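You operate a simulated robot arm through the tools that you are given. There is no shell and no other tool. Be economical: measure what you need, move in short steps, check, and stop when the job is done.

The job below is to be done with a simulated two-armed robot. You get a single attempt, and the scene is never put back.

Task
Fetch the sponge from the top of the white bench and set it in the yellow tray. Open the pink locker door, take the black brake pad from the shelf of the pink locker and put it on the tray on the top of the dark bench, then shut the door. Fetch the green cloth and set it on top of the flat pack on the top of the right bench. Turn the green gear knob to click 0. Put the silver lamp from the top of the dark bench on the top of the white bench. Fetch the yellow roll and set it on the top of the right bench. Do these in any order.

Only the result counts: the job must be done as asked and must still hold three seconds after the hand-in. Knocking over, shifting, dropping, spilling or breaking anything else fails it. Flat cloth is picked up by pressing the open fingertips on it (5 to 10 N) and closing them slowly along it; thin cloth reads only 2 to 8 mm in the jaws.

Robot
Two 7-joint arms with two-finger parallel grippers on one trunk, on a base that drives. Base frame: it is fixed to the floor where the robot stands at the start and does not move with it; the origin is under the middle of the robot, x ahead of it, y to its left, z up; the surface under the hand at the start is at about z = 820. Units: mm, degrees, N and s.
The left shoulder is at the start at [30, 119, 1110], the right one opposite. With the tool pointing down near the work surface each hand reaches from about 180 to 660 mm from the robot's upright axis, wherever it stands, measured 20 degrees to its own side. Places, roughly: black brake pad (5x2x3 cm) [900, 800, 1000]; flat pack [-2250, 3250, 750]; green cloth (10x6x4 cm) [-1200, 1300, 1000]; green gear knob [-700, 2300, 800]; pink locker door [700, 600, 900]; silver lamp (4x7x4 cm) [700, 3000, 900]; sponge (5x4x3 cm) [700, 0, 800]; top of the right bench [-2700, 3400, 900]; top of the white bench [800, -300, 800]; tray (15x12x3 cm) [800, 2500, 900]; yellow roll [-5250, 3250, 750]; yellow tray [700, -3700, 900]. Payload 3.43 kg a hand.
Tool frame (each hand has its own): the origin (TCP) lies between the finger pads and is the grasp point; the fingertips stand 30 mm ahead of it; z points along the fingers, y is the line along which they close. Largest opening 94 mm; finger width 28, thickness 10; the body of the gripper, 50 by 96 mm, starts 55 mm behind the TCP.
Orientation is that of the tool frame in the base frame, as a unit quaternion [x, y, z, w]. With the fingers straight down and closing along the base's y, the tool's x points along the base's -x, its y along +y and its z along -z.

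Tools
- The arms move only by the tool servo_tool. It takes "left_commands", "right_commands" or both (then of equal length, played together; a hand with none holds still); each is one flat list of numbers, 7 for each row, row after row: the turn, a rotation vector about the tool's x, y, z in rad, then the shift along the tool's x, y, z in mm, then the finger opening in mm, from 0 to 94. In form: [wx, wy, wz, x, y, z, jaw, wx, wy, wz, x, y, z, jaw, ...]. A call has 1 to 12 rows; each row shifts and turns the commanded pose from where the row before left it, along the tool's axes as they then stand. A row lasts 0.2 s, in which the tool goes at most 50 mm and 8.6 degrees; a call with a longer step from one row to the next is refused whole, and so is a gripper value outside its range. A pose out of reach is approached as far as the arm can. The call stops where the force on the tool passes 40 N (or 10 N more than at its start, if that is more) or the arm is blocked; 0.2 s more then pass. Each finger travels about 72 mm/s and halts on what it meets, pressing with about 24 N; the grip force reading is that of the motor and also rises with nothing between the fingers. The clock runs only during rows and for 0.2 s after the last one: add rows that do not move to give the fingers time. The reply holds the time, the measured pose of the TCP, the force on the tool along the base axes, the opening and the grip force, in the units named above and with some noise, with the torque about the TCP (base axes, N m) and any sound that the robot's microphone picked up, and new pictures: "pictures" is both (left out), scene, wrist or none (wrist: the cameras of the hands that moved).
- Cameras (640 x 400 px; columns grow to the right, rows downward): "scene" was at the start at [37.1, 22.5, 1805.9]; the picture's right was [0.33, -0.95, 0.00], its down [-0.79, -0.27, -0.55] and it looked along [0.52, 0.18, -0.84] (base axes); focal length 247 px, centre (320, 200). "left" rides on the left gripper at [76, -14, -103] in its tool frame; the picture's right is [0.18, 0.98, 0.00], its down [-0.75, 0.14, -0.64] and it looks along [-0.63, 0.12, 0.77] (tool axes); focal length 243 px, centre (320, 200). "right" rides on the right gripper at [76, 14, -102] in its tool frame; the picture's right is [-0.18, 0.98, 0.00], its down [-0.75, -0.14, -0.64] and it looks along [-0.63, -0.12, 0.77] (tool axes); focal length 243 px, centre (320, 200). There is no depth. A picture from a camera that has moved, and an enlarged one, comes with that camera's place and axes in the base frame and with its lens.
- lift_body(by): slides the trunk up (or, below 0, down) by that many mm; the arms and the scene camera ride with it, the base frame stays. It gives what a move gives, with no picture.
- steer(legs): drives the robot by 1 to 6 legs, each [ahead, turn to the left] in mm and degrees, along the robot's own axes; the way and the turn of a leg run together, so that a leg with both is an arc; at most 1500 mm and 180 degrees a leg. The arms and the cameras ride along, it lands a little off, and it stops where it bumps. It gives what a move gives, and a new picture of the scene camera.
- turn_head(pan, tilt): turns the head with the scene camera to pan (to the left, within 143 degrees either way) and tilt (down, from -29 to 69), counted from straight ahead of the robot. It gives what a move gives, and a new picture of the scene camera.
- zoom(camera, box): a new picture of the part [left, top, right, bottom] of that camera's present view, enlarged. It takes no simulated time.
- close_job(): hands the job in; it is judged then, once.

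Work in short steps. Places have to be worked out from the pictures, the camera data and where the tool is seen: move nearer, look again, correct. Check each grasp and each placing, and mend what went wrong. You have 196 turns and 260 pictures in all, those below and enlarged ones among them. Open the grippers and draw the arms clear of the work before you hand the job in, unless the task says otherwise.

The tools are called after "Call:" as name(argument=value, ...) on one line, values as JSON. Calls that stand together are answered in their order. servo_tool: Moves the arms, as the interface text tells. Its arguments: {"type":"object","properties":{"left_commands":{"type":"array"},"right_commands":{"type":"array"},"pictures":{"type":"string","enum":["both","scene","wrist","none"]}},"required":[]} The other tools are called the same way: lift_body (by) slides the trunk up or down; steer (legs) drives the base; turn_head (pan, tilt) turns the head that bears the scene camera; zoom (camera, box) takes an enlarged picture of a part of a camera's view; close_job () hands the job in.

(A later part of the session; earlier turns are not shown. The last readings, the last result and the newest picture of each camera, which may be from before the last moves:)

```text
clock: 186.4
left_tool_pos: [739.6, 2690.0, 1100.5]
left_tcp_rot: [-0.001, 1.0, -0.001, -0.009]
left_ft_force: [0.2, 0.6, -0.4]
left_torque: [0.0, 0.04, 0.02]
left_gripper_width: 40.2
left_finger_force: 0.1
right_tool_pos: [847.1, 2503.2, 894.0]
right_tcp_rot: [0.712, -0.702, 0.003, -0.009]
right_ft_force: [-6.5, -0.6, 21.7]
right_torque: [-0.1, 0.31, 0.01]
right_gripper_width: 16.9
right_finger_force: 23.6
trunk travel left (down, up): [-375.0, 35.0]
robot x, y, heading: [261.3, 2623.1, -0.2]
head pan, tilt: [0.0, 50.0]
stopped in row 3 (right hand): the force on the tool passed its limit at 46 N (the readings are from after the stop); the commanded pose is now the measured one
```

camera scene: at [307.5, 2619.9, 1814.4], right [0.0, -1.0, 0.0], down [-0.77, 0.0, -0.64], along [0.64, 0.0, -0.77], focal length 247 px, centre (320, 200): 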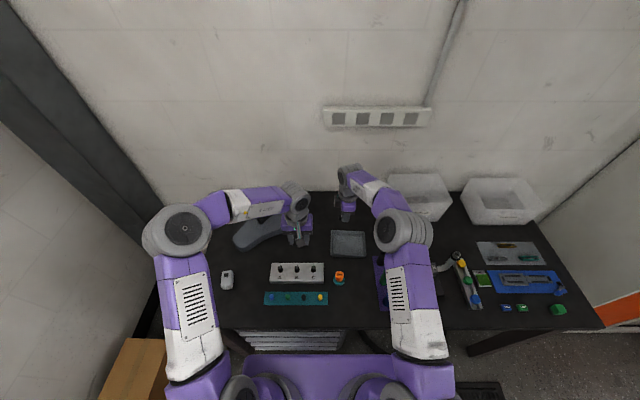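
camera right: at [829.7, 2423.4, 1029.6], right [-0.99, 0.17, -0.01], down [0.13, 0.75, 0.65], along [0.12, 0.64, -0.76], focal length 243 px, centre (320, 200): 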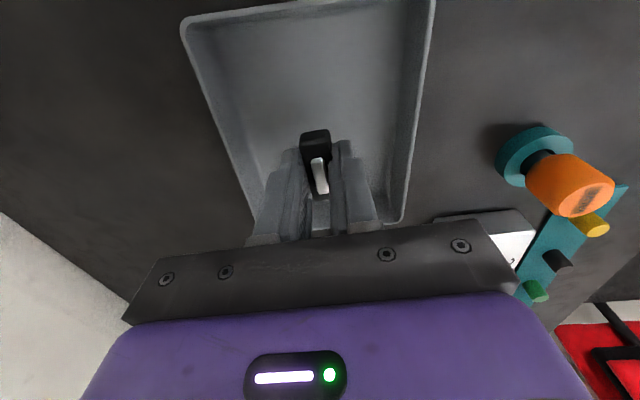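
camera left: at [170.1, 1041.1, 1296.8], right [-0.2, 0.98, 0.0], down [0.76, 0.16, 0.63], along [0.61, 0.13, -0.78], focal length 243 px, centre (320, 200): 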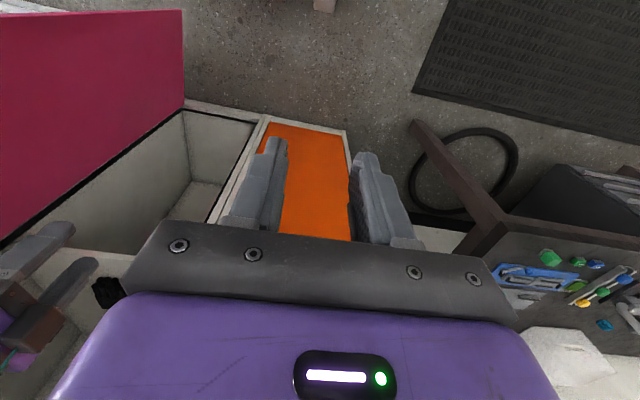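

Contact. Release and lift.

Call:
servo_tool(right_commands=[0, 0, 0, 0, 0, -1, 25, 0, 0, 0, 0, 0, 0, 40, 0, 0, 0, 0, 0, 0, 40, 0, 0, 0, 0, 0, -20, 40, 0, 0, 0, 0, 0, -45, 40, 0, 0, 0, 0, 0, -45, 40, 0, 0, 0, 0, 0, -45, 40], pictures="wrist")

```text
clock: 188.0
left_tool_pos: [738.0, 2689.2, 1100.2]
left_tcp_rot: [0.0, 1.0, -0.002, -0.008]
left_ft_force: [-1.1, -0.7, -0.7]
left_torque: [0.02, 0.0, 0.03]
left_gripper_width: 40.2
left_finger_force: 0.1
right_tool_pos: [841.4, 2501.3, 1047.5]
right_tcp_rot: [0.711, -0.703, 0.002, -0.007]
right_ft_force: [-0.1, -0.5, -0.1]
right_torque: [0.0, -0.03, -0.01]
right_gripper_width: 39.8
right_finger_force: 0.1
trunk travel left (down, up): [-375.0, 35.0]
robot x, y, heading: [258.9, 2622.4, -0.4]
head pan, tilt: [0.0, 50.0]
camera right: at [826.8, 2423.2, 1150.9], right [-0.98, 0.17, -0.01], down [0.12, 0.75, 0.65], along [0.12, 0.64, -0.76], focal length 243 px, centre (320, 200)
```

right: 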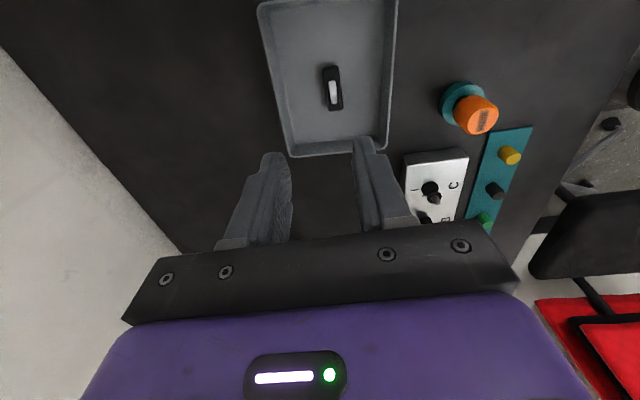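

Pad lies in the tray. Next the lamp at about [687, 2978]: left hand goes above it while the right retracts.

Call:
servo_tool(left_commands=[0, 0, 0, 7, 41, 13, 70, 0, 0, 0, 7, 41, 13, 70, 0, 0, 0, 7, 41, 13, 70, 0, 0, 0, 7, 41, 13, 70, 0, 0, 0, 7, 41, 13, 70, 0, 0, 0, 7, 41, 13, 70, 0, 0, 0, 7, 41, 13, 70], right_commands=[0, 0, 0, -8, 15, -9, 60, 0, 0, 0, -8, 15, -9, 60, 0, 0, 0, -8, 15, -9, 60, 0, 0, 0, -8, 15, -9, 60, 0, 0, 0, -8, 15, -9, 60, 0, 0, 0, -8, 15, -9, 60, 0, 0, 0, -8, 15, -9, 60], pictures="both")

```text
clock: 189.6
left_tool_pos: [687.4, 2975.2, 1009.5]
left_tcp_rot: [0.001, 1.0, -0.002, -0.01]
left_ft_force: [-0.1, -0.1, -0.6]
left_torque: [0.02, -0.02, -0.02]
left_gripper_width: 70.0
left_finger_force: 0.0
right_tool_pos: [735.5, 2557.1, 1107.8]
right_tcp_rot: [0.711, -0.703, 0.004, -0.007]
right_ft_force: [-0.1, 0.2, 0.5]
right_torque: [0.0, -0.01, 0.0]
right_gripper_width: 60.0
right_finger_force: 0.0
trunk travel left (down, up): [-375.0, 35.0]
robot x, y, heading: [257.9, 2620.0, -0.1]
head pan, tilt: [0.0, 50.0]
camera scene: at [304.2, 2621.5, 1814.6], right [0.0, -1.0, 0.0], down [-0.77, 0.0, -0.64], along [0.64, 0.0, -0.77], focal length 247 px, centre (320, 200)
camera right: at [720.1, 2479.0, 1211.4], right [-0.99, 0.17, -0.01], down [0.12, 0.75, 0.65], along [0.12, 0.64, -0.76], focal length 243 px, centre (320, 200)
camera left: at [612.6, 2962.3, 1113.7], right [-0.18, 0.98, 0.0], down [0.77, 0.14, 0.63], along [0.62, 0.12, -0.78], focal length 243 px, centre (320, 200)
```

scene: 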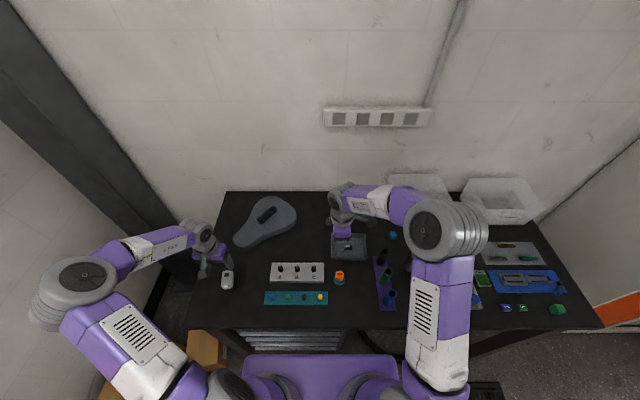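
right: 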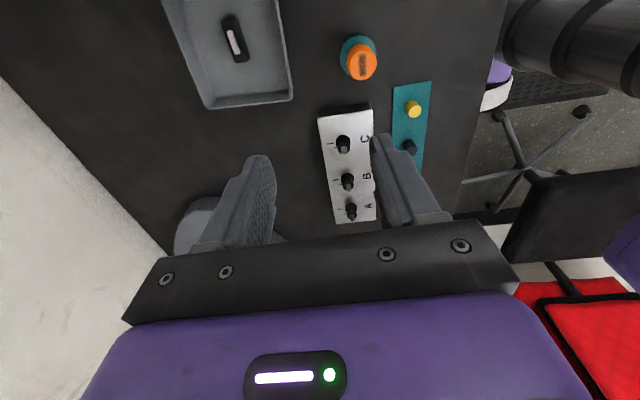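
left: 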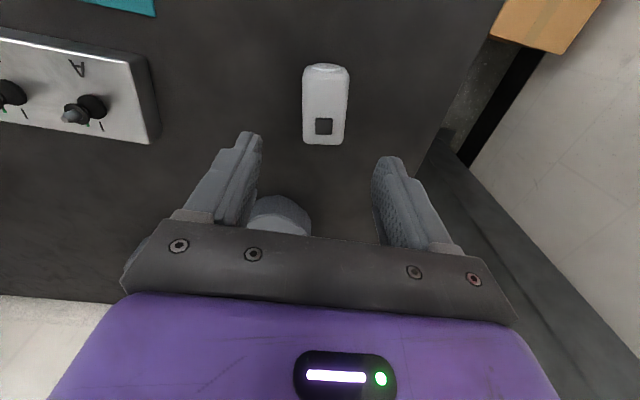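

Lamp is at [686, 2981], long side nearly along x (yaw ~7°). Align and descend to z≈905.

Call:
servo_tool(left_commands=[0, 0, -0.12, 2, 6, 30, 70, 0, 0, 0, 0, 0, 40, 70, 0, 0, 0, 0, 0, 34, 70], pictures="wrist")

```text
clock: 190.4
left_tool_pos: [683.2, 2979.9, 905.7]
left_tcp_rot: [-0.06, 0.998, 0.0, -0.009]
left_ft_force: [-0.3, 0.5, -0.8]
left_torque: [-0.03, -0.04, 0.01]
left_gripper_width: 70.1
left_finger_force: 0.1
right_tool_pos: [735.8, 2555.7, 1108.6]
right_tcp_rot: [0.712, -0.703, 0.003, -0.007]
right_ft_force: [0.7, -0.8, 0.6]
right_torque: [-0.03, 0.0, -0.01]
right_gripper_width: 60.1
right_finger_force: 0.0
trunk travel left (down, up): [-375.0, 35.0]
robot x, y, heading: [256.4, 2623.1, -0.2]
head pan, tilt: [0.0, 50.0]
camera left: at [611.9, 2958.2, 1009.4], right [-0.3, 0.95, 0.0], down [0.74, 0.23, 0.63], along [0.6, 0.19, -0.78], focal length 243 px, centre (320, 200)
```

left: 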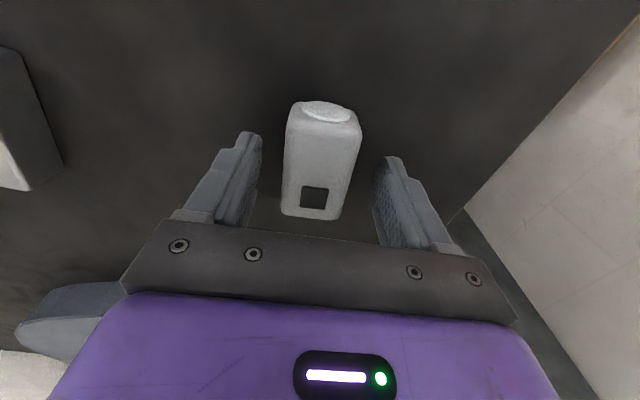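

Call:
servo_tool(left_commands=[0, 0, -0.05, 0, -2, 12, 70, 0, 0, 0, 0, 0, 0, 45, 0, 0, 0, 0, 0, 0, 25, 0, 0, 0, 0, 0, 0, 20, 0, 0, 0, 0, 0, 0, 20], pictures="wrist")

```text
clock: 191.6
left_tool_pos: [683.8, 2979.4, 892.9]
left_tcp_rot: [-0.085, 0.996, 0.0, -0.01]
left_ft_force: [0.7, 0.8, 0.1]
left_torque: [0.03, 0.03, -0.03]
left_gripper_width: 44.0
left_finger_force: 24.8
right_tool_pos: [736.0, 2555.2, 1107.9]
right_tcp_rot: [0.711, -0.703, 0.002, -0.007]
right_ft_force: [0.3, 0.5, 0.1]
right_torque: [-0.03, 0.0, 0.02]
right_gripper_width: 59.7
right_finger_force: 0.1
trunk travel left (down, up): [-375.0, 35.0]
robot x, y, heading: [255.9, 2620.2, -0.0]
head pan, tilt: [0.0, 50.0]
camera left: at [612.2, 2953.1, 997.7], right [-0.35, 0.94, 0.0], down [0.73, 0.27, 0.63], along [0.59, 0.22, -0.78], focal length 243 px, centre (320, 200)
```

left: 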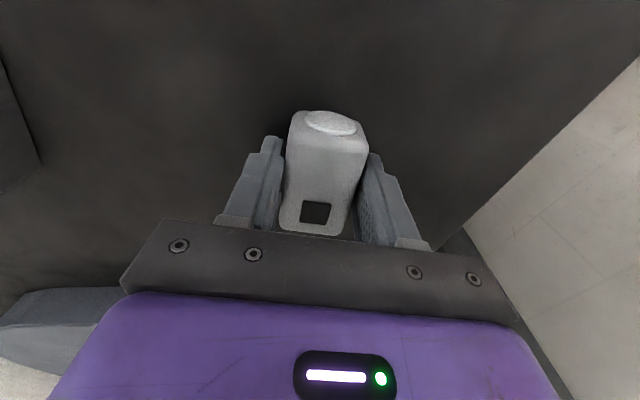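

Gripped (44 mm). Lift, return the left hand to drive pose, and yaw the right back.

Call:
servo_tool(left_commands=[0, 0, 0, 0, 0, -40, 20, 0, 0, 0.085, 0, 0, -45, 20, 0, 0, 0.085, 0, 0, -45, 20, 0, 0, 0, -7, -40, -11, 20, 0, 0, 0, -7, -40, -11, 20, 0, 0, 0, -7, -40, -11, 20, 0, 0, 0, -7, -40, -11, 20, 0, 0, 0, -7, -40, -11, 20, 0, 0, 0, -7, -40, -11, 20, 0, 0, 0, -7, -40, -11, 20, 0, 0, 0, 0, 0, 0, 20], right_commands=[0, 0, 0.1428, 0, 0, 0, 60, 0, 0, 0.1428, 0, 0, 0, 60, 0, 0, 0.1428, 0, 0, 0, 60, 0, 0, 0.1428, 0, 0, 0, 60, 0, 0, 0.1428, 0, 0, 0, 60, 0, 0, 0.1428, 0, 0, 0, 60, 0, 0, 0.1428, 0, 0, 0, 60, 0, 0, 0.1428, 0, 0, 0, 60, 0, 0, 0.1428, 0, 0, 0, 60, 0, 0, 0.1428, 0, 0, 0, 60, 0, 0, 0.1428, 0, 0, 0, 60], pictures="both")

```text
clock: 194.0
left_tool_pos: [735.1, 2698.2, 1099.7]
left_tcp_rot: [-0.002, 1.0, -0.001, -0.01]
left_ft_force: [-0.7, 0.1, -0.2]
left_torque: [0.01, -0.01, 0.01]
left_gripper_width: 43.9
left_finger_force: 24.1
right_tool_pos: [736.6, 2555.9, 1109.1]
right_tcp_rot: [-0.005, 1.0, 0.004, 0.008]
right_ft_force: [0.1, 0.8, -0.3]
right_torque: [-0.01, -0.02, 0.03]
right_gripper_width: 59.8
right_finger_force: 0.2
trunk travel left (down, up): [-375.0, 35.0]
robot x, y, heading: [254.4, 2622.3, -0.4]
head pan, tilt: [0.0, 50.0]
camera scene: at [304.9, 2621.3, 1814.6], right [0.0, -1.0, 0.0], down [-0.77, 0.0, -0.64], along [0.64, 0.0, -0.77], focal length 247 px, centre (320, 200)
camera right: at [658.3, 2568.4, 1211.0], right [0.17, 0.98, 0.01], down [0.75, -0.14, 0.65], along [0.64, -0.11, -0.76], focal length 243 px, centre (320, 200)
camera left: at [660.7, 2685.5, 1204.0], right [-0.19, 0.98, 0.0], down [0.77, 0.14, 0.63], along [0.62, 0.12, -0.78], focal length 243 px, centre (320, 200)
```

scene: 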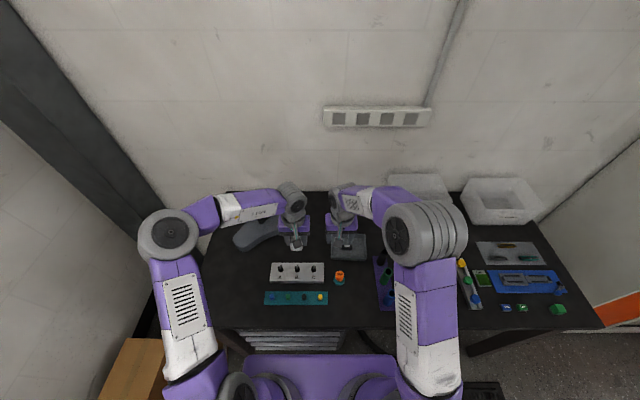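
right: 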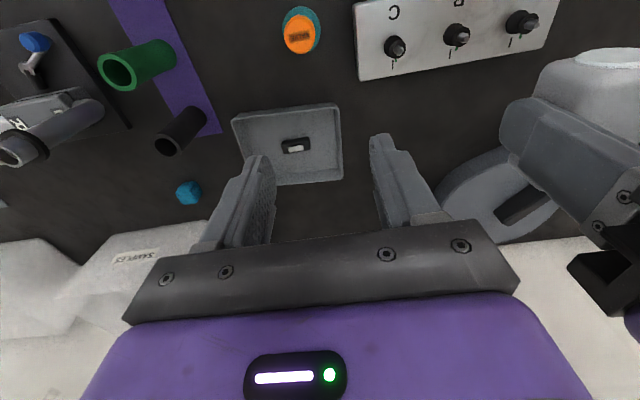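
left: 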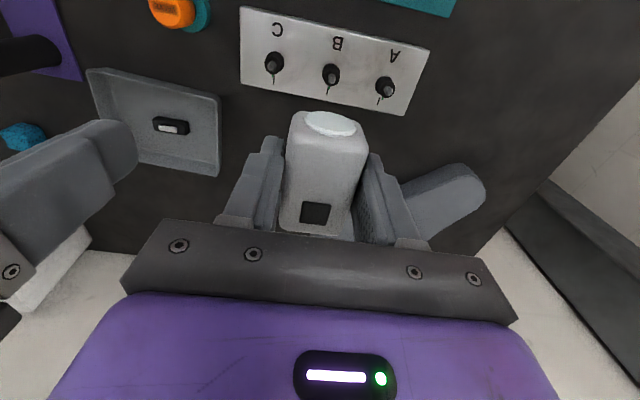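

Lamp held. I back out in an arc, turn to face -y and drive down the corridor around x≈-180 (between the bike and the open door), checking midway.

Call:
steer(legs=[[-480, 45], [0, -135], [800, 0]])

Call:
turn_head(pan=0, tilt=35)

```text
clock: 206.4
left_tool_pos: [-136.0, 1168.9, 1100.8]
left_tcp_rot: [0.716, 0.698, 0.006, -0.007]
left_ft_force: [0.6, -0.7, -0.4]
left_torque: [0.0, -0.03, 0.0]
left_gripper_width: 44.2
left_finger_force: 24.4
right_tool_pos: [-281.3, 1170.8, 1109.7]
right_tcp_rot: [0.711, 0.703, -0.002, 0.007]
right_ft_force: [1.4, -0.3, -0.5]
right_torque: [-0.01, 0.01, -0.01]
right_gripper_width: 60.3
right_finger_force: 0.1
trunk travel left (down, up): [-375.0, 35.0]
robot x, y, heading: [-202.5, 1651.3, -91.5]
head pan, tilt: [0.0, 50.0]
camera scene: at [-202.5, 1601.5, 1814.5], right [-1.0, 0.03, 0.0], down [0.02, 0.77, -0.64], along [-0.02, -0.64, -0.77], focal length 247 px, centre (320, 200)
```

scene: 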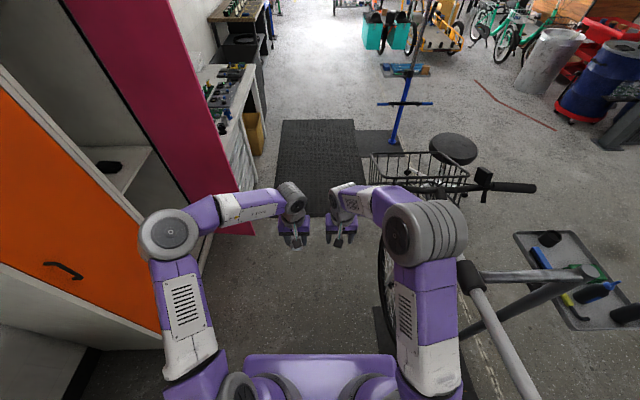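

```text
clock: 207.1
left_tool_pos: [-136.0, 1170.6, 1100.1]
left_tcp_rot: [0.715, 0.699, 0.006, -0.007]
left_ft_force: [0.3, -0.8, -0.3]
left_torque: [-0.03, -0.02, 0.02]
left_gripper_width: 43.9
left_finger_force: 24.1
right_tool_pos: [-279.9, 1171.1, 1109.8]
right_tcp_rot: [0.712, 0.702, -0.003, 0.007]
right_ft_force: [0.3, 0.0, 0.4]
right_torque: [0.01, 0.01, 0.03]
right_gripper_width: 59.7
right_finger_force: 0.1
trunk travel left (down, up): [-375.0, 35.0]
robot x, y, heading: [-198.8, 1651.3, -91.7]
head pan, tilt: [0.0, 35.0]
camera scene: at [-202.8, 1590.6, 1836.2], right [-1.0, 0.03, 0.0], down [0.02, 0.57, -0.82], along [-0.02, -0.82, -0.57], focal length 247 px, centre (320, 200)
```

scene: 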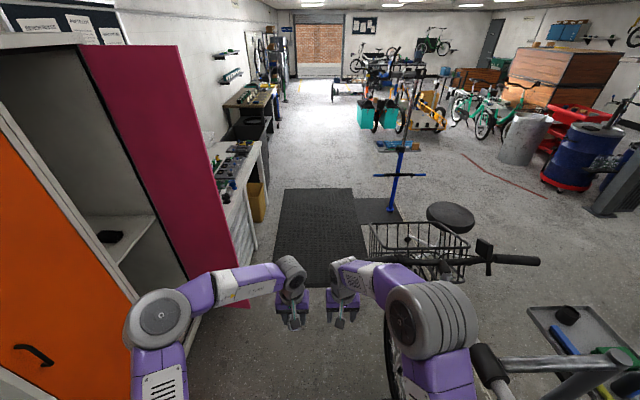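

Corridor is clear. Drive on and face the white bench.

Call:
steer(legs=[[800, 1.7], [810, 0], [0, 90]])

Call:
turn_head(pan=0, tilt=50)

```text
clock: 210.0
left_tool_pos: [-135.6, 686.4, 1103.7]
left_tcp_rot: [0.709, 0.706, 0.002, -0.004]
left_ft_force: [-0.7, -0.3, -1.2]
left_torque: [0.0, 0.02, 0.0]
left_gripper_width: 44.0
left_finger_force: 24.2
right_tool_pos: [-280.4, 685.4, 1114.7]
right_tcp_rot: [0.705, 0.709, -0.006, 0.012]
right_ft_force: [-0.4, -0.5, 0.6]
right_torque: [-0.03, -0.04, 0.0]
right_gripper_width: 60.0
right_finger_force: 0.2
trunk travel left (down, up): [-375.0, 35.0]
robot x, y, heading: [-208.6, 1147.5, -90.6]
head pan, tilt: [0.0, 35.0]
stopped in leg 1: the robot was blocked; the commanded pose is now the measured one
camera scene: at [-211.2, 1116.7, 1835.7], right [-1.0, 0.01, 0.0], down [0.01, 0.56, -0.83], along [-0.01, -0.83, -0.56], focal length 247 px, centre (320, 200)
```

scene: 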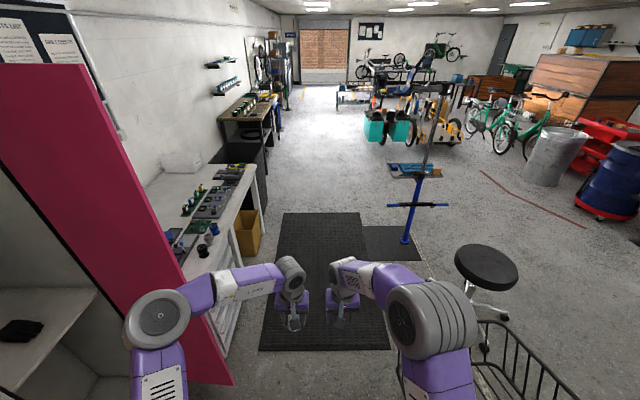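

```text
clock: 210.8
left_tool_pos: [-135.5, 685.5, 1106.2]
left_tcp_rot: [0.709, 0.705, 0.001, -0.002]
left_ft_force: [-0.2, 0.6, -1.3]
left_torque: [0.0, -0.02, -0.01]
left_gripper_width: 43.9
left_finger_force: 23.9
right_tool_pos: [-280.7, 686.4, 1115.4]
right_tcp_rot: [0.705, 0.71, -0.008, 0.013]
right_ft_force: [-0.6, -0.1, -1.1]
right_torque: [0.0, 0.02, 0.0]
right_gripper_width: 60.0
right_finger_force: 0.1
trunk travel left (down, up): [-375.0, 35.0]
robot x, y, heading: [-212.7, 1148.0, -90.5]
head pan, tilt: [0.0, 50.0]
camera scene: at [-211.3, 1129.2, 1814.4], right [-1.0, 0.01, 0.0], down [0.01, 0.75, -0.66], along [-0.01, -0.66, -0.75], focal length 247 px, centre (320, 200)
```

scene: 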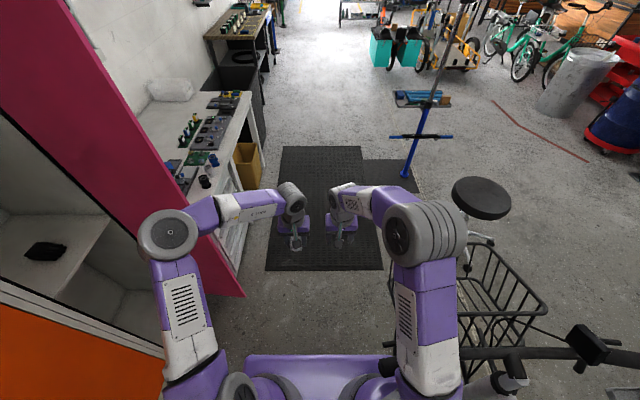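

The bike's handlebar grip (~[-393, 1020]) blocks my right side. I back off, sidestep ~110 mm towards the lockers, and re-aim.

Call:
steer(legs=[[-400, 0], [0, 20], [330, 0], [0, -20]])

```text
clock: 217.2
left_tool_pos: [-23.9, 771.6, 1097.6]
left_tcp_rot: [0.709, 0.705, 0.008, -0.008]
left_ft_force: [0.7, 0.0, 0.0]
left_torque: [-0.02, -0.01, 0.0]
left_gripper_width: 43.8
left_finger_force: 24.7
right_tool_pos: [-168.0, 771.2, 1108.7]
right_tcp_rot: [0.705, 0.71, -0.002, 0.006]
right_ft_force: [-0.1, 0.0, 0.6]
right_torque: [0.0, -0.02, 0.02]
right_gripper_width: 60.2
right_finger_force: 0.1
trunk travel left (down, up): [-375.0, 35.0]
robot x, y, heading: [-99.5, 1251.2, -90.5]
head pan, tilt: [0.0, 50.0]
camera scene: at [-99.0, 1202.5, 1814.5], right [-1.0, 0.01, 0.0], down [0.01, 0.77, -0.64], along [-0.01, -0.64, -0.77], focal length 247 px, centre (320, 200)
```

scene: 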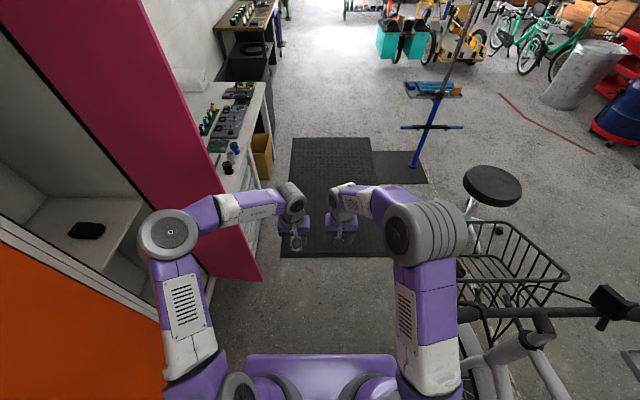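

Call:
steer(legs=[[600, 0], [610, 0], [0, 90]])

```text
clock: 227.4
left_tool_pos: [364.3, 112.6, 1098.8]
left_tcp_rot: [0.003, 1.0, -0.001, -0.01]
left_ft_force: [-0.3, 0.0, -1.0]
left_torque: [-0.02, 0.03, -0.02]
left_gripper_width: 43.9
left_finger_force: 24.0
right_tool_pos: [364.9, -30.7, 1109.1]
right_tcp_rot: [-0.004, 1.0, 0.002, 0.007]
right_ft_force: [0.8, -0.2, 1.2]
right_torque: [-0.01, 0.01, 0.01]
right_gripper_width: 60.1
right_finger_force: 0.1
trunk travel left (down, up): [-375.0, 35.0]
robot x, y, heading: [-112.9, 38.1, -0.6]
head pan, tilt: [0.0, 50.0]
camera scene: at [-65.6, 38.4, 1814.5], right [-0.01, -1.0, 0.0], down [-0.77, 0.01, -0.64], along [0.64, -0.01, -0.77], focal length 247 px, centre (320, 200)
```

scene: 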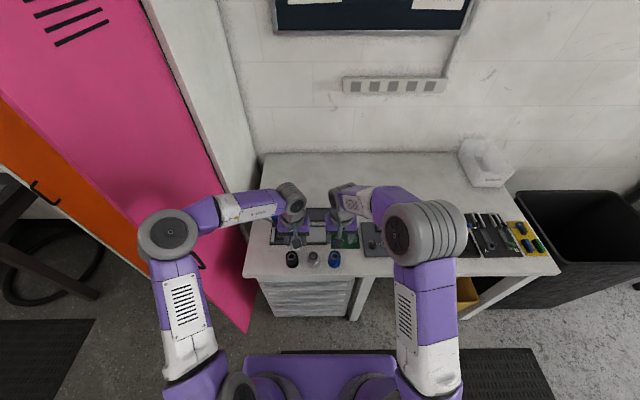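

At [-113, 38]. Drive ahead 210 mm towards the bench.

Call:
steer(legs=[[210, 0.6]])

Call:
servo_tool(left_commands=[0, 0, 0, -30, 8, 0, 20, 0, 0, 0, -30, 8, 10, 20], pictures="both")

```text
clock: 229.1
left_tool_pos: [570.1, 118.0, 1098.5]
left_tcp_rot: [-0.003, 1.0, -0.001, -0.01]
left_ft_force: [0.3, -0.4, -0.9]
left_torque: [0.04, 0.02, 0.01]
left_gripper_width: 43.7
left_finger_force: 24.0
right_tool_pos: [572.4, -27.3, 1107.6]
right_tcp_rot: [-0.009, 1.0, 0.003, 0.006]
right_ft_force: [0.5, -0.4, 0.2]
right_torque: [0.0, 0.01, -0.01]
right_gripper_width: 59.9
right_finger_force: 0.0
trunk travel left (down, up): [-375.0, 35.0]
robot x, y, heading: [95.4, 39.1, -0.2]
head pan, tilt: [0.0, 50.0]
camera scene: at [141.2, 37.3, 1814.6], right [0.0, -1.0, 0.0], down [-0.77, 0.0, -0.64], along [0.64, 0.0, -0.77], focal length 247 px, centre (320, 200)
```

scene: 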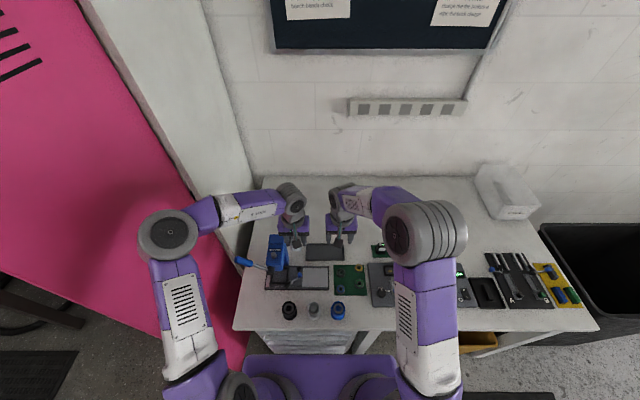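

```text
clock: 229.7
left_tool_pos: [631.7, 134.5, 1085.5]
left_tcp_rot: [0.0, 1.0, 0.0, -0.012]
left_ft_force: [1.0, 0.0, -0.8]
left_torque: [0.01, 0.04, 0.01]
left_gripper_width: 43.9
left_finger_force: 23.9
right_tool_pos: [573.0, -26.3, 1108.4]
right_tcp_rot: [-0.009, 1.0, 0.002, 0.006]
right_ft_force: [1.0, -0.8, -0.8]
right_torque: [-0.02, 0.03, -0.02]
right_gripper_width: 60.0
right_finger_force: 0.0
trunk travel left (down, up): [-375.0, 35.0]
robot x, y, heading: [96.1, 36.9, 0.1]
head pan, tilt: [0.0, 50.0]
camera scene: at [142.9, 37.5, 1814.4], right [0.0, -1.0, 0.0], down [-0.77, 0.0, -0.64], along [0.64, 0.0, -0.77], focal length 247 px, centre (320, 200)
camera left: at [557.1, 120.9, 1190.4], right [-0.19, 0.98, 0.0], down [0.77, 0.15, 0.62], along [0.61, 0.12, -0.78], focal length 243 px, centre (320, 200)
```

scene: 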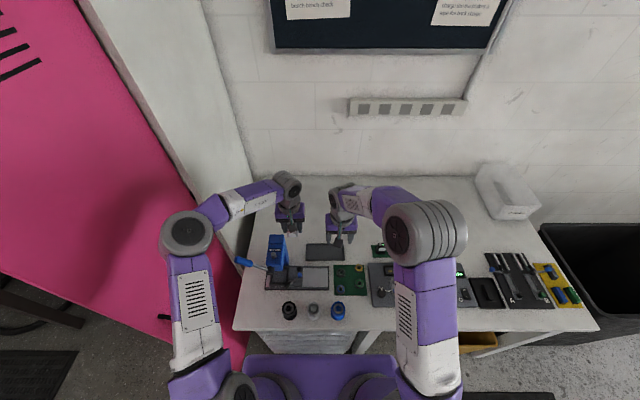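
left: 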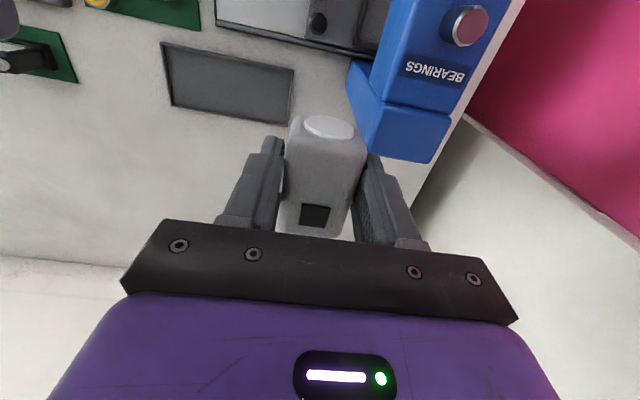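

Free spot between tray and press behind: target [722, 155]. Move there and descend to ~920.

Call:
servo_tool(left_commands=[0, 0, 0, -30, 7, 25, 20, 0, 0, 0, -30, 7, 25, 20, 0, 0, 0, -30, 7, 25, 20, 0, 0, 0, 0, 0, 45, 20, 0, 0, 0, 0, 0, 45, 20], pictures="wrist")

```text
clock: 230.9
left_tool_pos: [717.7, 156.1, 920.3]
left_tcp_rot: [-0.002, 1.0, -0.001, -0.011]
left_ft_force: [1.0, 0.3, -1.3]
left_torque: [0.03, 0.04, 0.0]
left_gripper_width: 43.6
left_finger_force: 23.7
right_tool_pos: [572.4, -25.8, 1109.3]
right_tcp_rot: [-0.009, 1.0, 0.003, 0.006]
right_ft_force: [0.7, 0.2, 0.2]
right_torque: [0.01, 0.0, 0.0]
right_gripper_width: 59.7
right_finger_force: 0.0
trunk travel left (down, up): [-375.0, 35.0]
robot x, y, heading: [93.2, 38.2, -0.1]
head pan, tilt: [0.0, 50.0]
camera left: at [643.3, 142.5, 1024.4], right [-0.19, 0.98, 0.0], down [0.77, 0.15, 0.63], along [0.61, 0.12, -0.78], focal length 243 px, centre (320, 200)
```

left: 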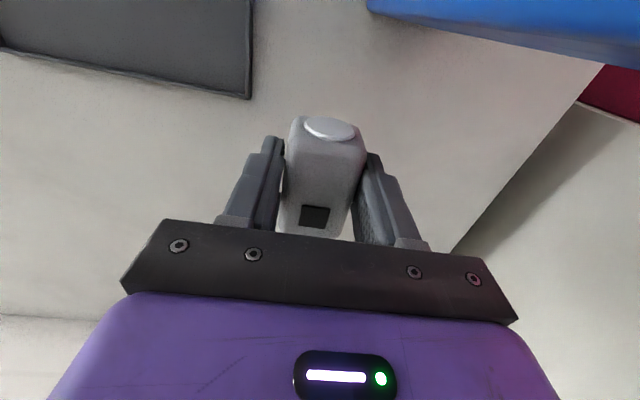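

Call:
servo_tool(left_commands=[0, 0, 0, 0, 0, 30, 20, 0, 0, 0, 0, 0, 16, 20, 0, 0, 0, 0, 0, 6, 20, 0, 0, 0, 0, 0, 5, 20, 0, 0, 0, 0, 0, 5, 20], pictures="none")

```text
clock: 232.1
left_tool_pos: [708.4, 155.8, 859.0]
left_tcp_rot: [-0.002, 1.0, -0.001, -0.01]
left_ft_force: [-0.8, -0.4, -0.2]
left_torque: [-0.02, -0.02, -0.02]
left_gripper_width: 44.1
left_finger_force: 23.7
left hand out of reach, approached as far as the arm can: row 4
right_tool_pos: [573.2, -28.1, 1108.5]
right_tcp_rot: [-0.009, 1.0, 0.003, 0.006]
right_ft_force: [-0.9, -0.6, -0.4]
right_torque: [0.02, 0.01, 0.0]
right_gripper_width: 60.0
right_finger_force: 0.1
trunk travel left (down, up): [-375.0, 35.0]
robot x, y, heading: [98.9, 40.3, 0.0]
head pan, tilt: [0.0, 50.0]
```

Call:
servo_tool(left_commands=[0, 0, 0, 2, 0, 4, 20, 0, 0, 0, 2, 0, 4, 20, 0, 0, 0, 2, 0, 4, 20], pictures="wrist")

```text
clock: 232.9
left_tool_pos: [704.8, 155.7, 849.1]
left_tcp_rot: [-0.003, 1.0, 0.0, -0.008]
left_ft_force: [6.2, -0.4, 19.9]
left_torque: [0.15, -0.1, -0.02]
left_gripper_width: 44.0
left_finger_force: 24.2
right_tool_pos: [571.5, -26.6, 1108.3]
right_tcp_rot: [-0.009, 1.0, 0.003, 0.007]
right_ft_force: [0.3, 0.6, 0.7]
right_torque: [-0.02, 0.02, -0.01]
right_gripper_width: 59.9
right_finger_force: 0.2
trunk travel left (down, up): [-375.0, 35.0]
robot x, y, heading: [90.8, 41.6, -0.3]
head pan, tilt: [0.0, 50.0]
camera left: at [630.9, 142.2, 954.3], right [-0.19, 0.98, 0.0], down [0.76, 0.15, 0.63], along [0.62, 0.12, -0.78], focal length 243 px, centre (320, 200)
```

left: 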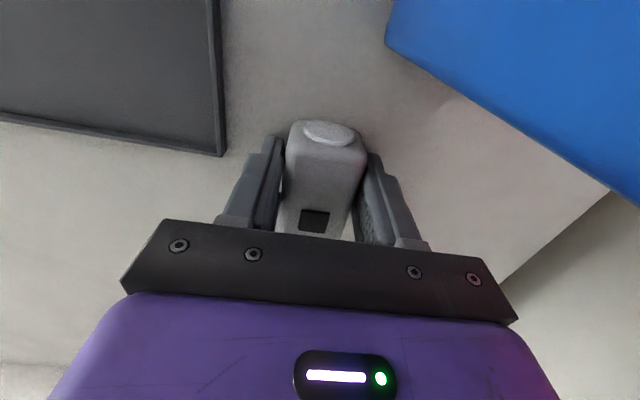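

Contact with the bench. Open moderately and lift straight up.

Call:
servo_tool(left_commands=[0, 0, 0, 0, 0, -1, 50, 0, 0, 0, 0, 0, 0, 58, 0, 0, 0, 0, 0, 0, 58, 0, 0, 0, 0, 0, -25, 58, 0, 0, 0, 0, 0, -45, 58, 0, 0, 0, 0, 0, -45, 58, 0, 0, 0, 0, 0, -45, 58], pictures="wrist")

```text
clock: 234.5
left_tool_pos: [706.3, 155.9, 1008.9]
left_tcp_rot: [-0.002, 1.0, 0.0, -0.011]
left_ft_force: [0.7, 0.3, 0.5]
left_torque: [0.02, -0.02, 0.02]
left_gripper_width: 58.1
left_finger_force: 0.1
right_tool_pos: [572.3, -27.6, 1108.8]
right_tcp_rot: [-0.009, 1.0, 0.004, 0.007]
right_ft_force: [0.8, 0.2, 0.7]
right_torque: [0.01, -0.04, -0.01]
right_gripper_width: 59.9
right_finger_force: 0.1
trunk travel left (down, up): [-375.0, 35.0]
robot x, y, heading: [96.6, 35.4, -0.2]
head pan, tilt: [0.0, 50.0]
camera left: at [632.9, 141.4, 1113.9], right [-0.19, 0.98, 0.0], down [0.77, 0.15, 0.63], along [0.61, 0.12, -0.78], focal length 243 px, centre (320, 200)
```

left: 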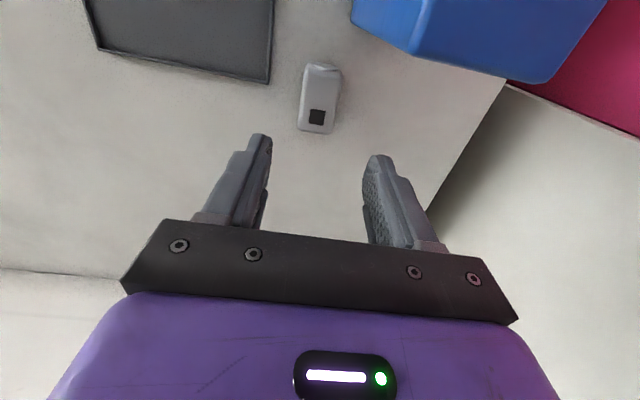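

Lamp stands on the white bench. Now to shut the door: raise the left hand and bring it beside the door's outer face.

Call:
servo_tool(left_commands=[0, 0, 0, 10, 0, -45, 30, 0, 0, 0, 36, 20, -20, 0, 0, 0, 0, 36, 25, -10, 0, 0, 0, 0, 36, 28, 0, 0, 0, 0, 0, 36, 30, 0, 0, 0, 0, 0, 36, 30, 0, 0, 0, 0, 0, 36, 30, 0, 0, 0, 0, 0, 36, 15, 0, 0], pictures="both")

```text
clock: 235.9
left_tool_pos: [534.4, 275.9, 1089.9]
left_tcp_rot: [0.001, 1.0, -0.01, 0.007]
left_ft_force: [8.8, -2.2, -2.8]
left_torque: [-0.12, -0.26, -0.06]
left_gripper_width: 0.0
left_finger_force: 24.1
right_tool_pos: [573.8, -28.1, 1107.9]
right_tcp_rot: [-0.008, 1.0, 0.004, 0.006]
right_ft_force: [0.1, 0.9, 0.7]
right_torque: [-0.01, 0.0, 0.01]
right_gripper_width: 60.0
right_finger_force: 0.1
trunk travel left (down, up): [-375.0, 35.0]
robot x, y, heading: [89.5, 42.8, 0.1]
head pan, tilt: [0.0, 50.0]
stopped in row 7 (left hand): the force on the tool passed its limit at 57 N (the readings are from after the stop); the commanded pose is now the measured one
camera scene: at [141.8, 36.7, 1814.5], right [0.0, -1.0, 0.0], down [-0.77, 0.0, -0.64], along [0.64, 0.0, -0.77], focal length 247 px, centre (320, 200)
camera left: at [455.5, 265.6, 1193.0], right [-0.18, 0.98, -0.02], down [0.75, 0.15, 0.65], along [0.64, 0.1, -0.76], focal length 243 px, centre (320, 200)
```

scene: 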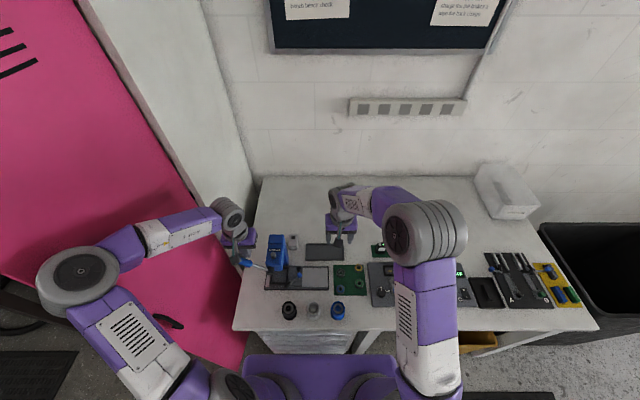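
left: 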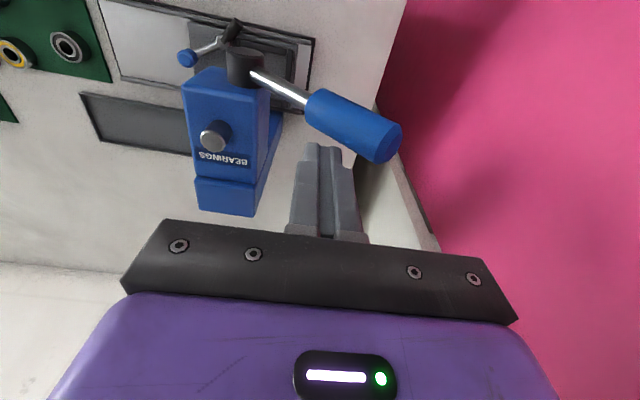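

Call:
zoom(camera="scene", box=[180, 180, 340, 280])

```text
4.00 times, centred on (260, 230) of scene
camera zoom: at [141.8, 36.7, 1814.5], right [0.0, -1.0, 0.0], down [-0.77, 0.0, -0.64], along [0.64, 0.0, -0.77], focal length 988 px, centre (560, 80)
```

zoom: 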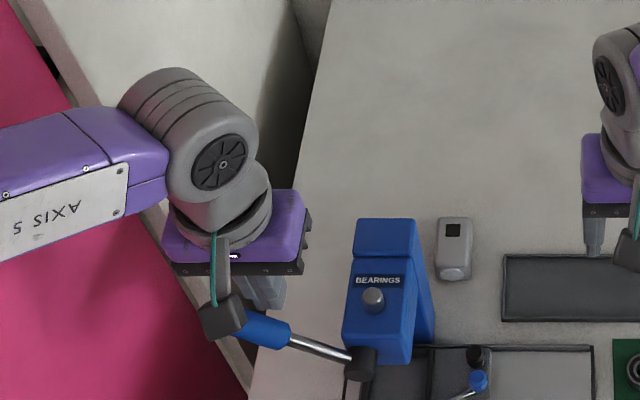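

The fingers met the press lever from behind (it looks unmoved). I back off, rise well above, and continue higher.

Call:
servo_tool(left_commands=[0, 0, 0, -15, 0, 0, 0, 0, 0, 0, 0, 0, -45, 0, 0, 0, 0, 0, 0, -45, 0, 0, 0, 0, 0, 0, -30, 0], pictures="wrist")

Call:
zoom(camera="scene", box=[180, 180, 340, 280])

```text
clock: 236.9
left_tool_pos: [544.5, 278.2, 1209.5]
left_tcp_rot: [0.002, 1.0, -0.009, 0.004]
left_ft_force: [0.3, -0.2, -0.1]
left_torque: [0.01, -0.01, -0.01]
left_gripper_width: 0.0
left_finger_force: 23.7
right_tool_pos: [572.3, -27.5, 1108.6]
right_tcp_rot: [-0.009, 1.0, 0.003, 0.007]
right_ft_force: [0.4, 0.1, 0.2]
right_torque: [-0.01, 0.0, 0.0]
right_gripper_width: 59.8
right_finger_force: 0.1
trunk travel left (down, up): [-375.0, 35.0]
robot x, y, heading: [95.1, 38.4, 0.0]
head pan, tilt: [0.0, 50.0]
camera left: at [467.4, 267.6, 1313.4], right [-0.18, 0.98, -0.02], down [0.75, 0.15, 0.65], along [0.64, 0.1, -0.76], focal length 243 px, centre (320, 200)
```

left: 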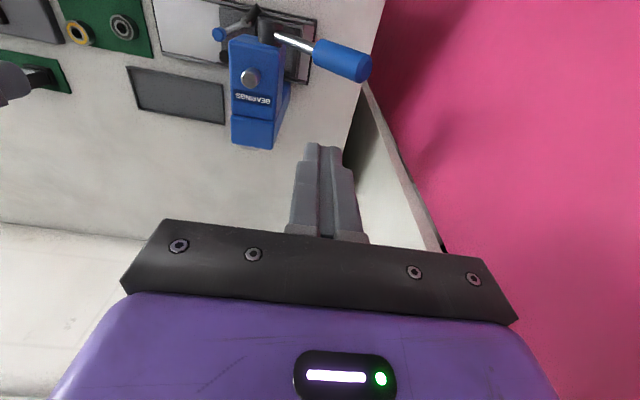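

```text
4.00 times, centred on (260, 230) of scene
camera zoom: at [140.5, 36.9, 1814.5], right [0.0, -1.0, 0.0], down [-0.77, 0.0, -0.64], along [0.64, 0.0, -0.77], focal length 988 px, centre (560, 80)
```

zoom: 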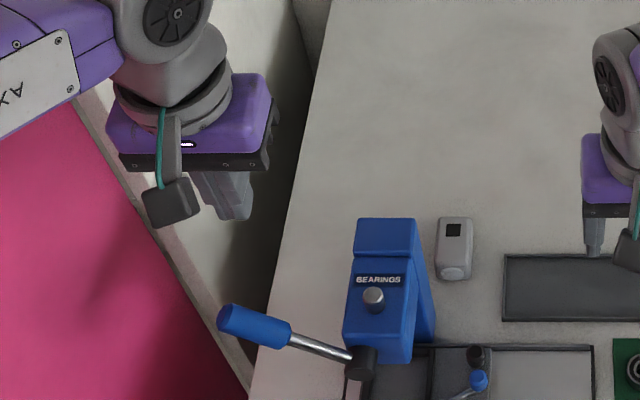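

Lever unchanged. Now at z 1210 move back to x≈440 and push +y against the door.

Call:
servo_tool(left_commands=[0, 0, 0, 40, 0, 0, 0, 0, 0, 0, 40, 0, 0, 0, 0, 0, 0, 30, 20, 0, 0, 0, 0, 0, 10, 35, 0, 0, 0, 0, 0, 0, 40, 0, 0, 0, 0, 0, 0, 40, 0, 0, 0, 0, 0, 0, 40, 0, 0, 0, 0, 0, 0, 40, 0, 0], pictures="scene")

```text
clock: 238.7
left_tool_pos: [426.6, 496.0, 1204.7]
left_tcp_rot: [0.001, 1.0, -0.01, 0.005]
left_ft_force: [1.0, 0.5, 0.0]
left_torque: [-0.02, -0.02, -0.03]
left_gripper_width: 0.1
left_finger_force: 24.1
right_tool_pos: [573.6, -24.5, 1108.0]
right_tcp_rot: [-0.01, 1.0, 0.002, 0.007]
right_ft_force: [0.1, 0.6, -0.1]
right_torque: [-0.02, 0.01, 0.0]
right_gripper_width: 59.9
right_finger_force: 0.1
trunk travel left (down, up): [-375.0, 35.0]
robot x, y, heading: [93.1, 39.6, -0.1]
head pan, tilt: [0.0, 50.0]
camera scene: at [140.6, 40.6, 1814.5], right [0.0, -1.0, 0.0], down [-0.77, 0.0, -0.64], along [0.64, 0.0, -0.77], focal length 247 px, centre (320, 200)
```

scene: 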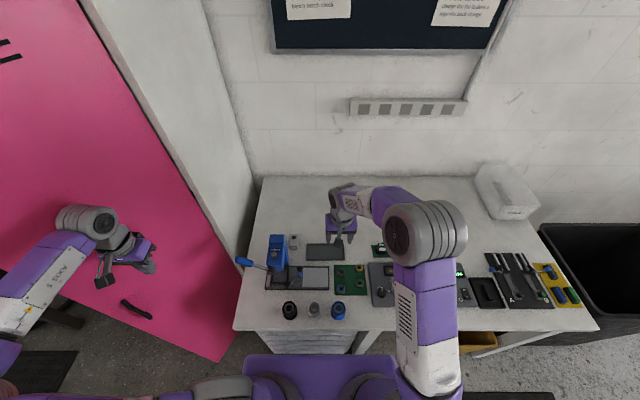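

Door follows. Keep pushing as far as the arm allows.

Call:
servo_tool(left_commands=[0, 0, 0, -5, 40, 0, 0, 0, 0, 0, -8, 40, 0, 0, 0, 0, 0, -12, 38, 0, 0, 0, 0, 0, -15, 36, 0, 0], pictures="none")

Call:
turn_head(pan=40, tilt=45)

```text
clock: 239.7
left_tool_pos: [431.9, 531.7, 1203.7]
left_tcp_rot: [-0.003, 1.0, -0.009, 0.003]
left_ft_force: [-0.3, -0.4, 0.6]
left_torque: [-0.05, -0.01, 0.01]
left_gripper_width: 0.0
left_finger_force: 23.9
left hand out of reach, approached as far as the arm can: row 2, 3, 4
right_tool_pos: [572.4, -26.4, 1108.0]
right_tcp_rot: [-0.009, 1.0, 0.003, 0.005]
right_ft_force: [0.6, 0.3, 0.3]
right_torque: [0.02, 0.01, -0.02]
right_gripper_width: 59.9
right_finger_force: 0.0
trunk travel left (down, up): [-375.0, 35.0]
robot x, y, heading: [95.7, 35.9, -0.1]
head pan, tilt: [0.0, 50.0]
```

```text
clock: 240.8
left_tool_pos: [430.0, 533.1, 1203.8]
left_tcp_rot: [-0.002, 1.0, -0.01, 0.003]
left_ft_force: [0.0, 1.4, 0.6]
left_torque: [-0.02, -0.01, 0.02]
left_gripper_width: 0.1
left_finger_force: 24.2
right_tool_pos: [572.5, -28.0, 1109.3]
right_tcp_rot: [-0.008, 1.0, 0.003, 0.006]
right_ft_force: [1.2, -0.1, -0.2]
right_torque: [0.01, -0.01, 0.01]
right_gripper_width: 60.1
right_finger_force: 0.0
trunk travel left (down, up): [-375.0, 35.0]
robot x, y, heading: [92.2, 36.0, 0.0]
head pan, tilt: [40.0, 45.0]
camera scene: at [126.4, 89.4, 1821.4], right [0.64, -0.77, 0.0], down [-0.54, -0.45, -0.71], along [0.54, 0.45, -0.71], focal length 247 px, centre (320, 200)
```

scene: 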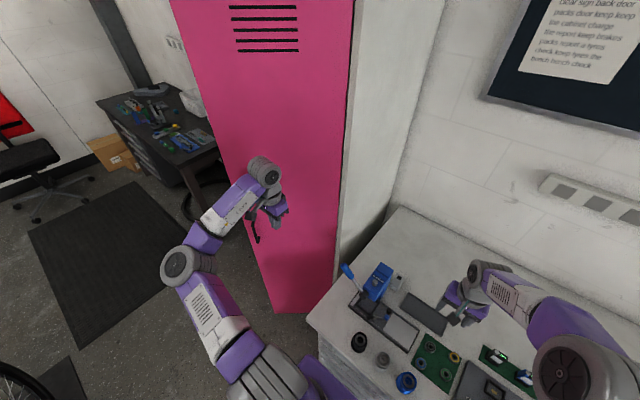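

Door is at ~41°. I pull the left hand back in front, then relocate the robot before the locker to push it shut.

Call:
servo_tool(left_commands=[0, 0, 0, 5, -42, 0, 0, 0, 0, 0, 5, -42, 0, 0, 0, 0, 0, 0, -42, 0, 0, 0, 0, 0, 0, -42, 0, 0, 0, 0, 0, -5, -42, 0, 0, 0, 0, 0, -10, -42, 5, 0, 0, 0, 0, -10, -42, 5, 0, 0, 0, 0, -10, -42, 5, 0, 0, 0, 0, -10, -42, 5, 0], pictures="none")

Call:
steer(legs=[[-200, 0], [0, 90], [530, 0], [0, -90]])

Call:
turn_head(pan=0, tilt=45)

```text
clock: 242.8
left_tool_pos: [466.0, 154.3, 1191.5]
left_tcp_rot: [0.0, 1.0, -0.007, 0.003]
left_ft_force: [0.0, 0.9, -0.4]
left_torque: [0.01, 0.0, 0.02]
left_gripper_width: 0.0
left_finger_force: 23.8
right_tool_pos: [571.9, -28.3, 1107.7]
right_tcp_rot: [-0.007, 1.0, 0.003, 0.006]
right_ft_force: [-0.5, -0.1, -1.1]
right_torque: [0.03, 0.01, 0.0]
right_gripper_width: 60.2
right_finger_force: 0.0
trunk travel left (down, up): [-375.0, 35.0]
robot x, y, heading: [92.7, 37.9, 0.1]
head pan, tilt: [40.0, 45.0]
```

```text
clock: 254.6
left_tool_pos: [278.1, 687.1, 1191.5]
left_tcp_rot: [0.006, 1.0, -0.009, 0.004]
left_ft_force: [0.4, 0.0, 0.9]
left_torque: [-0.01, 0.05, 0.0]
left_gripper_width: 0.0
left_finger_force: 23.9
right_tool_pos: [384.0, 504.1, 1108.6]
right_tcp_rot: [-0.004, 1.0, 0.003, 0.006]
right_ft_force: [0.2, 0.0, 0.1]
right_torque: [0.02, 0.04, 0.01]
right_gripper_width: 60.2
right_finger_force: 0.1
trunk travel left (down, up): [-375.0, 35.0]
robot x, y, heading: [-93.3, 573.9, -0.4]
head pan, tilt: [40.0, 45.0]
camera scene: at [-61.4, 623.4, 1821.5], right [0.63, -0.77, 0.0], down [-0.55, -0.45, -0.71], along [0.55, 0.45, -0.71], focal length 247 px, centre (320, 200)
```

scene: 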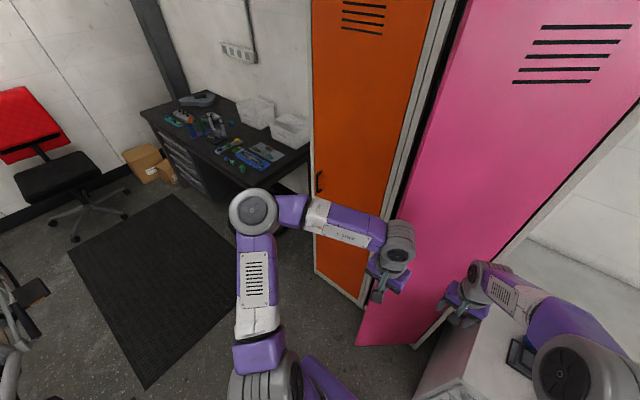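

```text
clock: 255.7
left_tool_pos: [278.0, 686.8, 1191.4]
left_tcp_rot: [0.004, 1.0, -0.008, 0.004]
left_ft_force: [0.3, 0.2, -0.1]
left_torque: [0.01, -0.01, -0.01]
left_gripper_width: 0.0
left_finger_force: 23.9
right_tool_pos: [383.5, 502.8, 1108.1]
right_tcp_rot: [-0.003, 1.0, 0.002, 0.007]
right_ft_force: [0.3, -0.7, 0.1]
right_torque: [0.0, 0.02, -0.02]
right_gripper_width: 60.0
right_finger_force: 0.1
trunk travel left (down, up): [-375.0, 35.0]
robot x, y, heading: [-90.7, 572.3, -0.7]
head pan, tilt: [0.0, 45.0]
camera scene: at [-42.9, 571.1, 1821.5], right [-0.01, -1.0, 0.0], down [-0.71, 0.01, -0.71], along [0.71, -0.01, -0.71], focal length 247 px, centre (320, 200)
```

scene: 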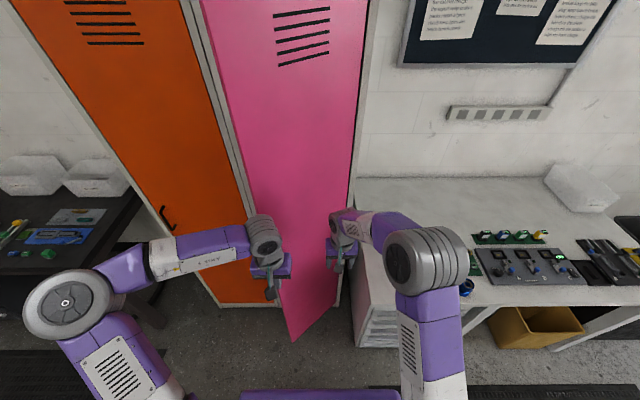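

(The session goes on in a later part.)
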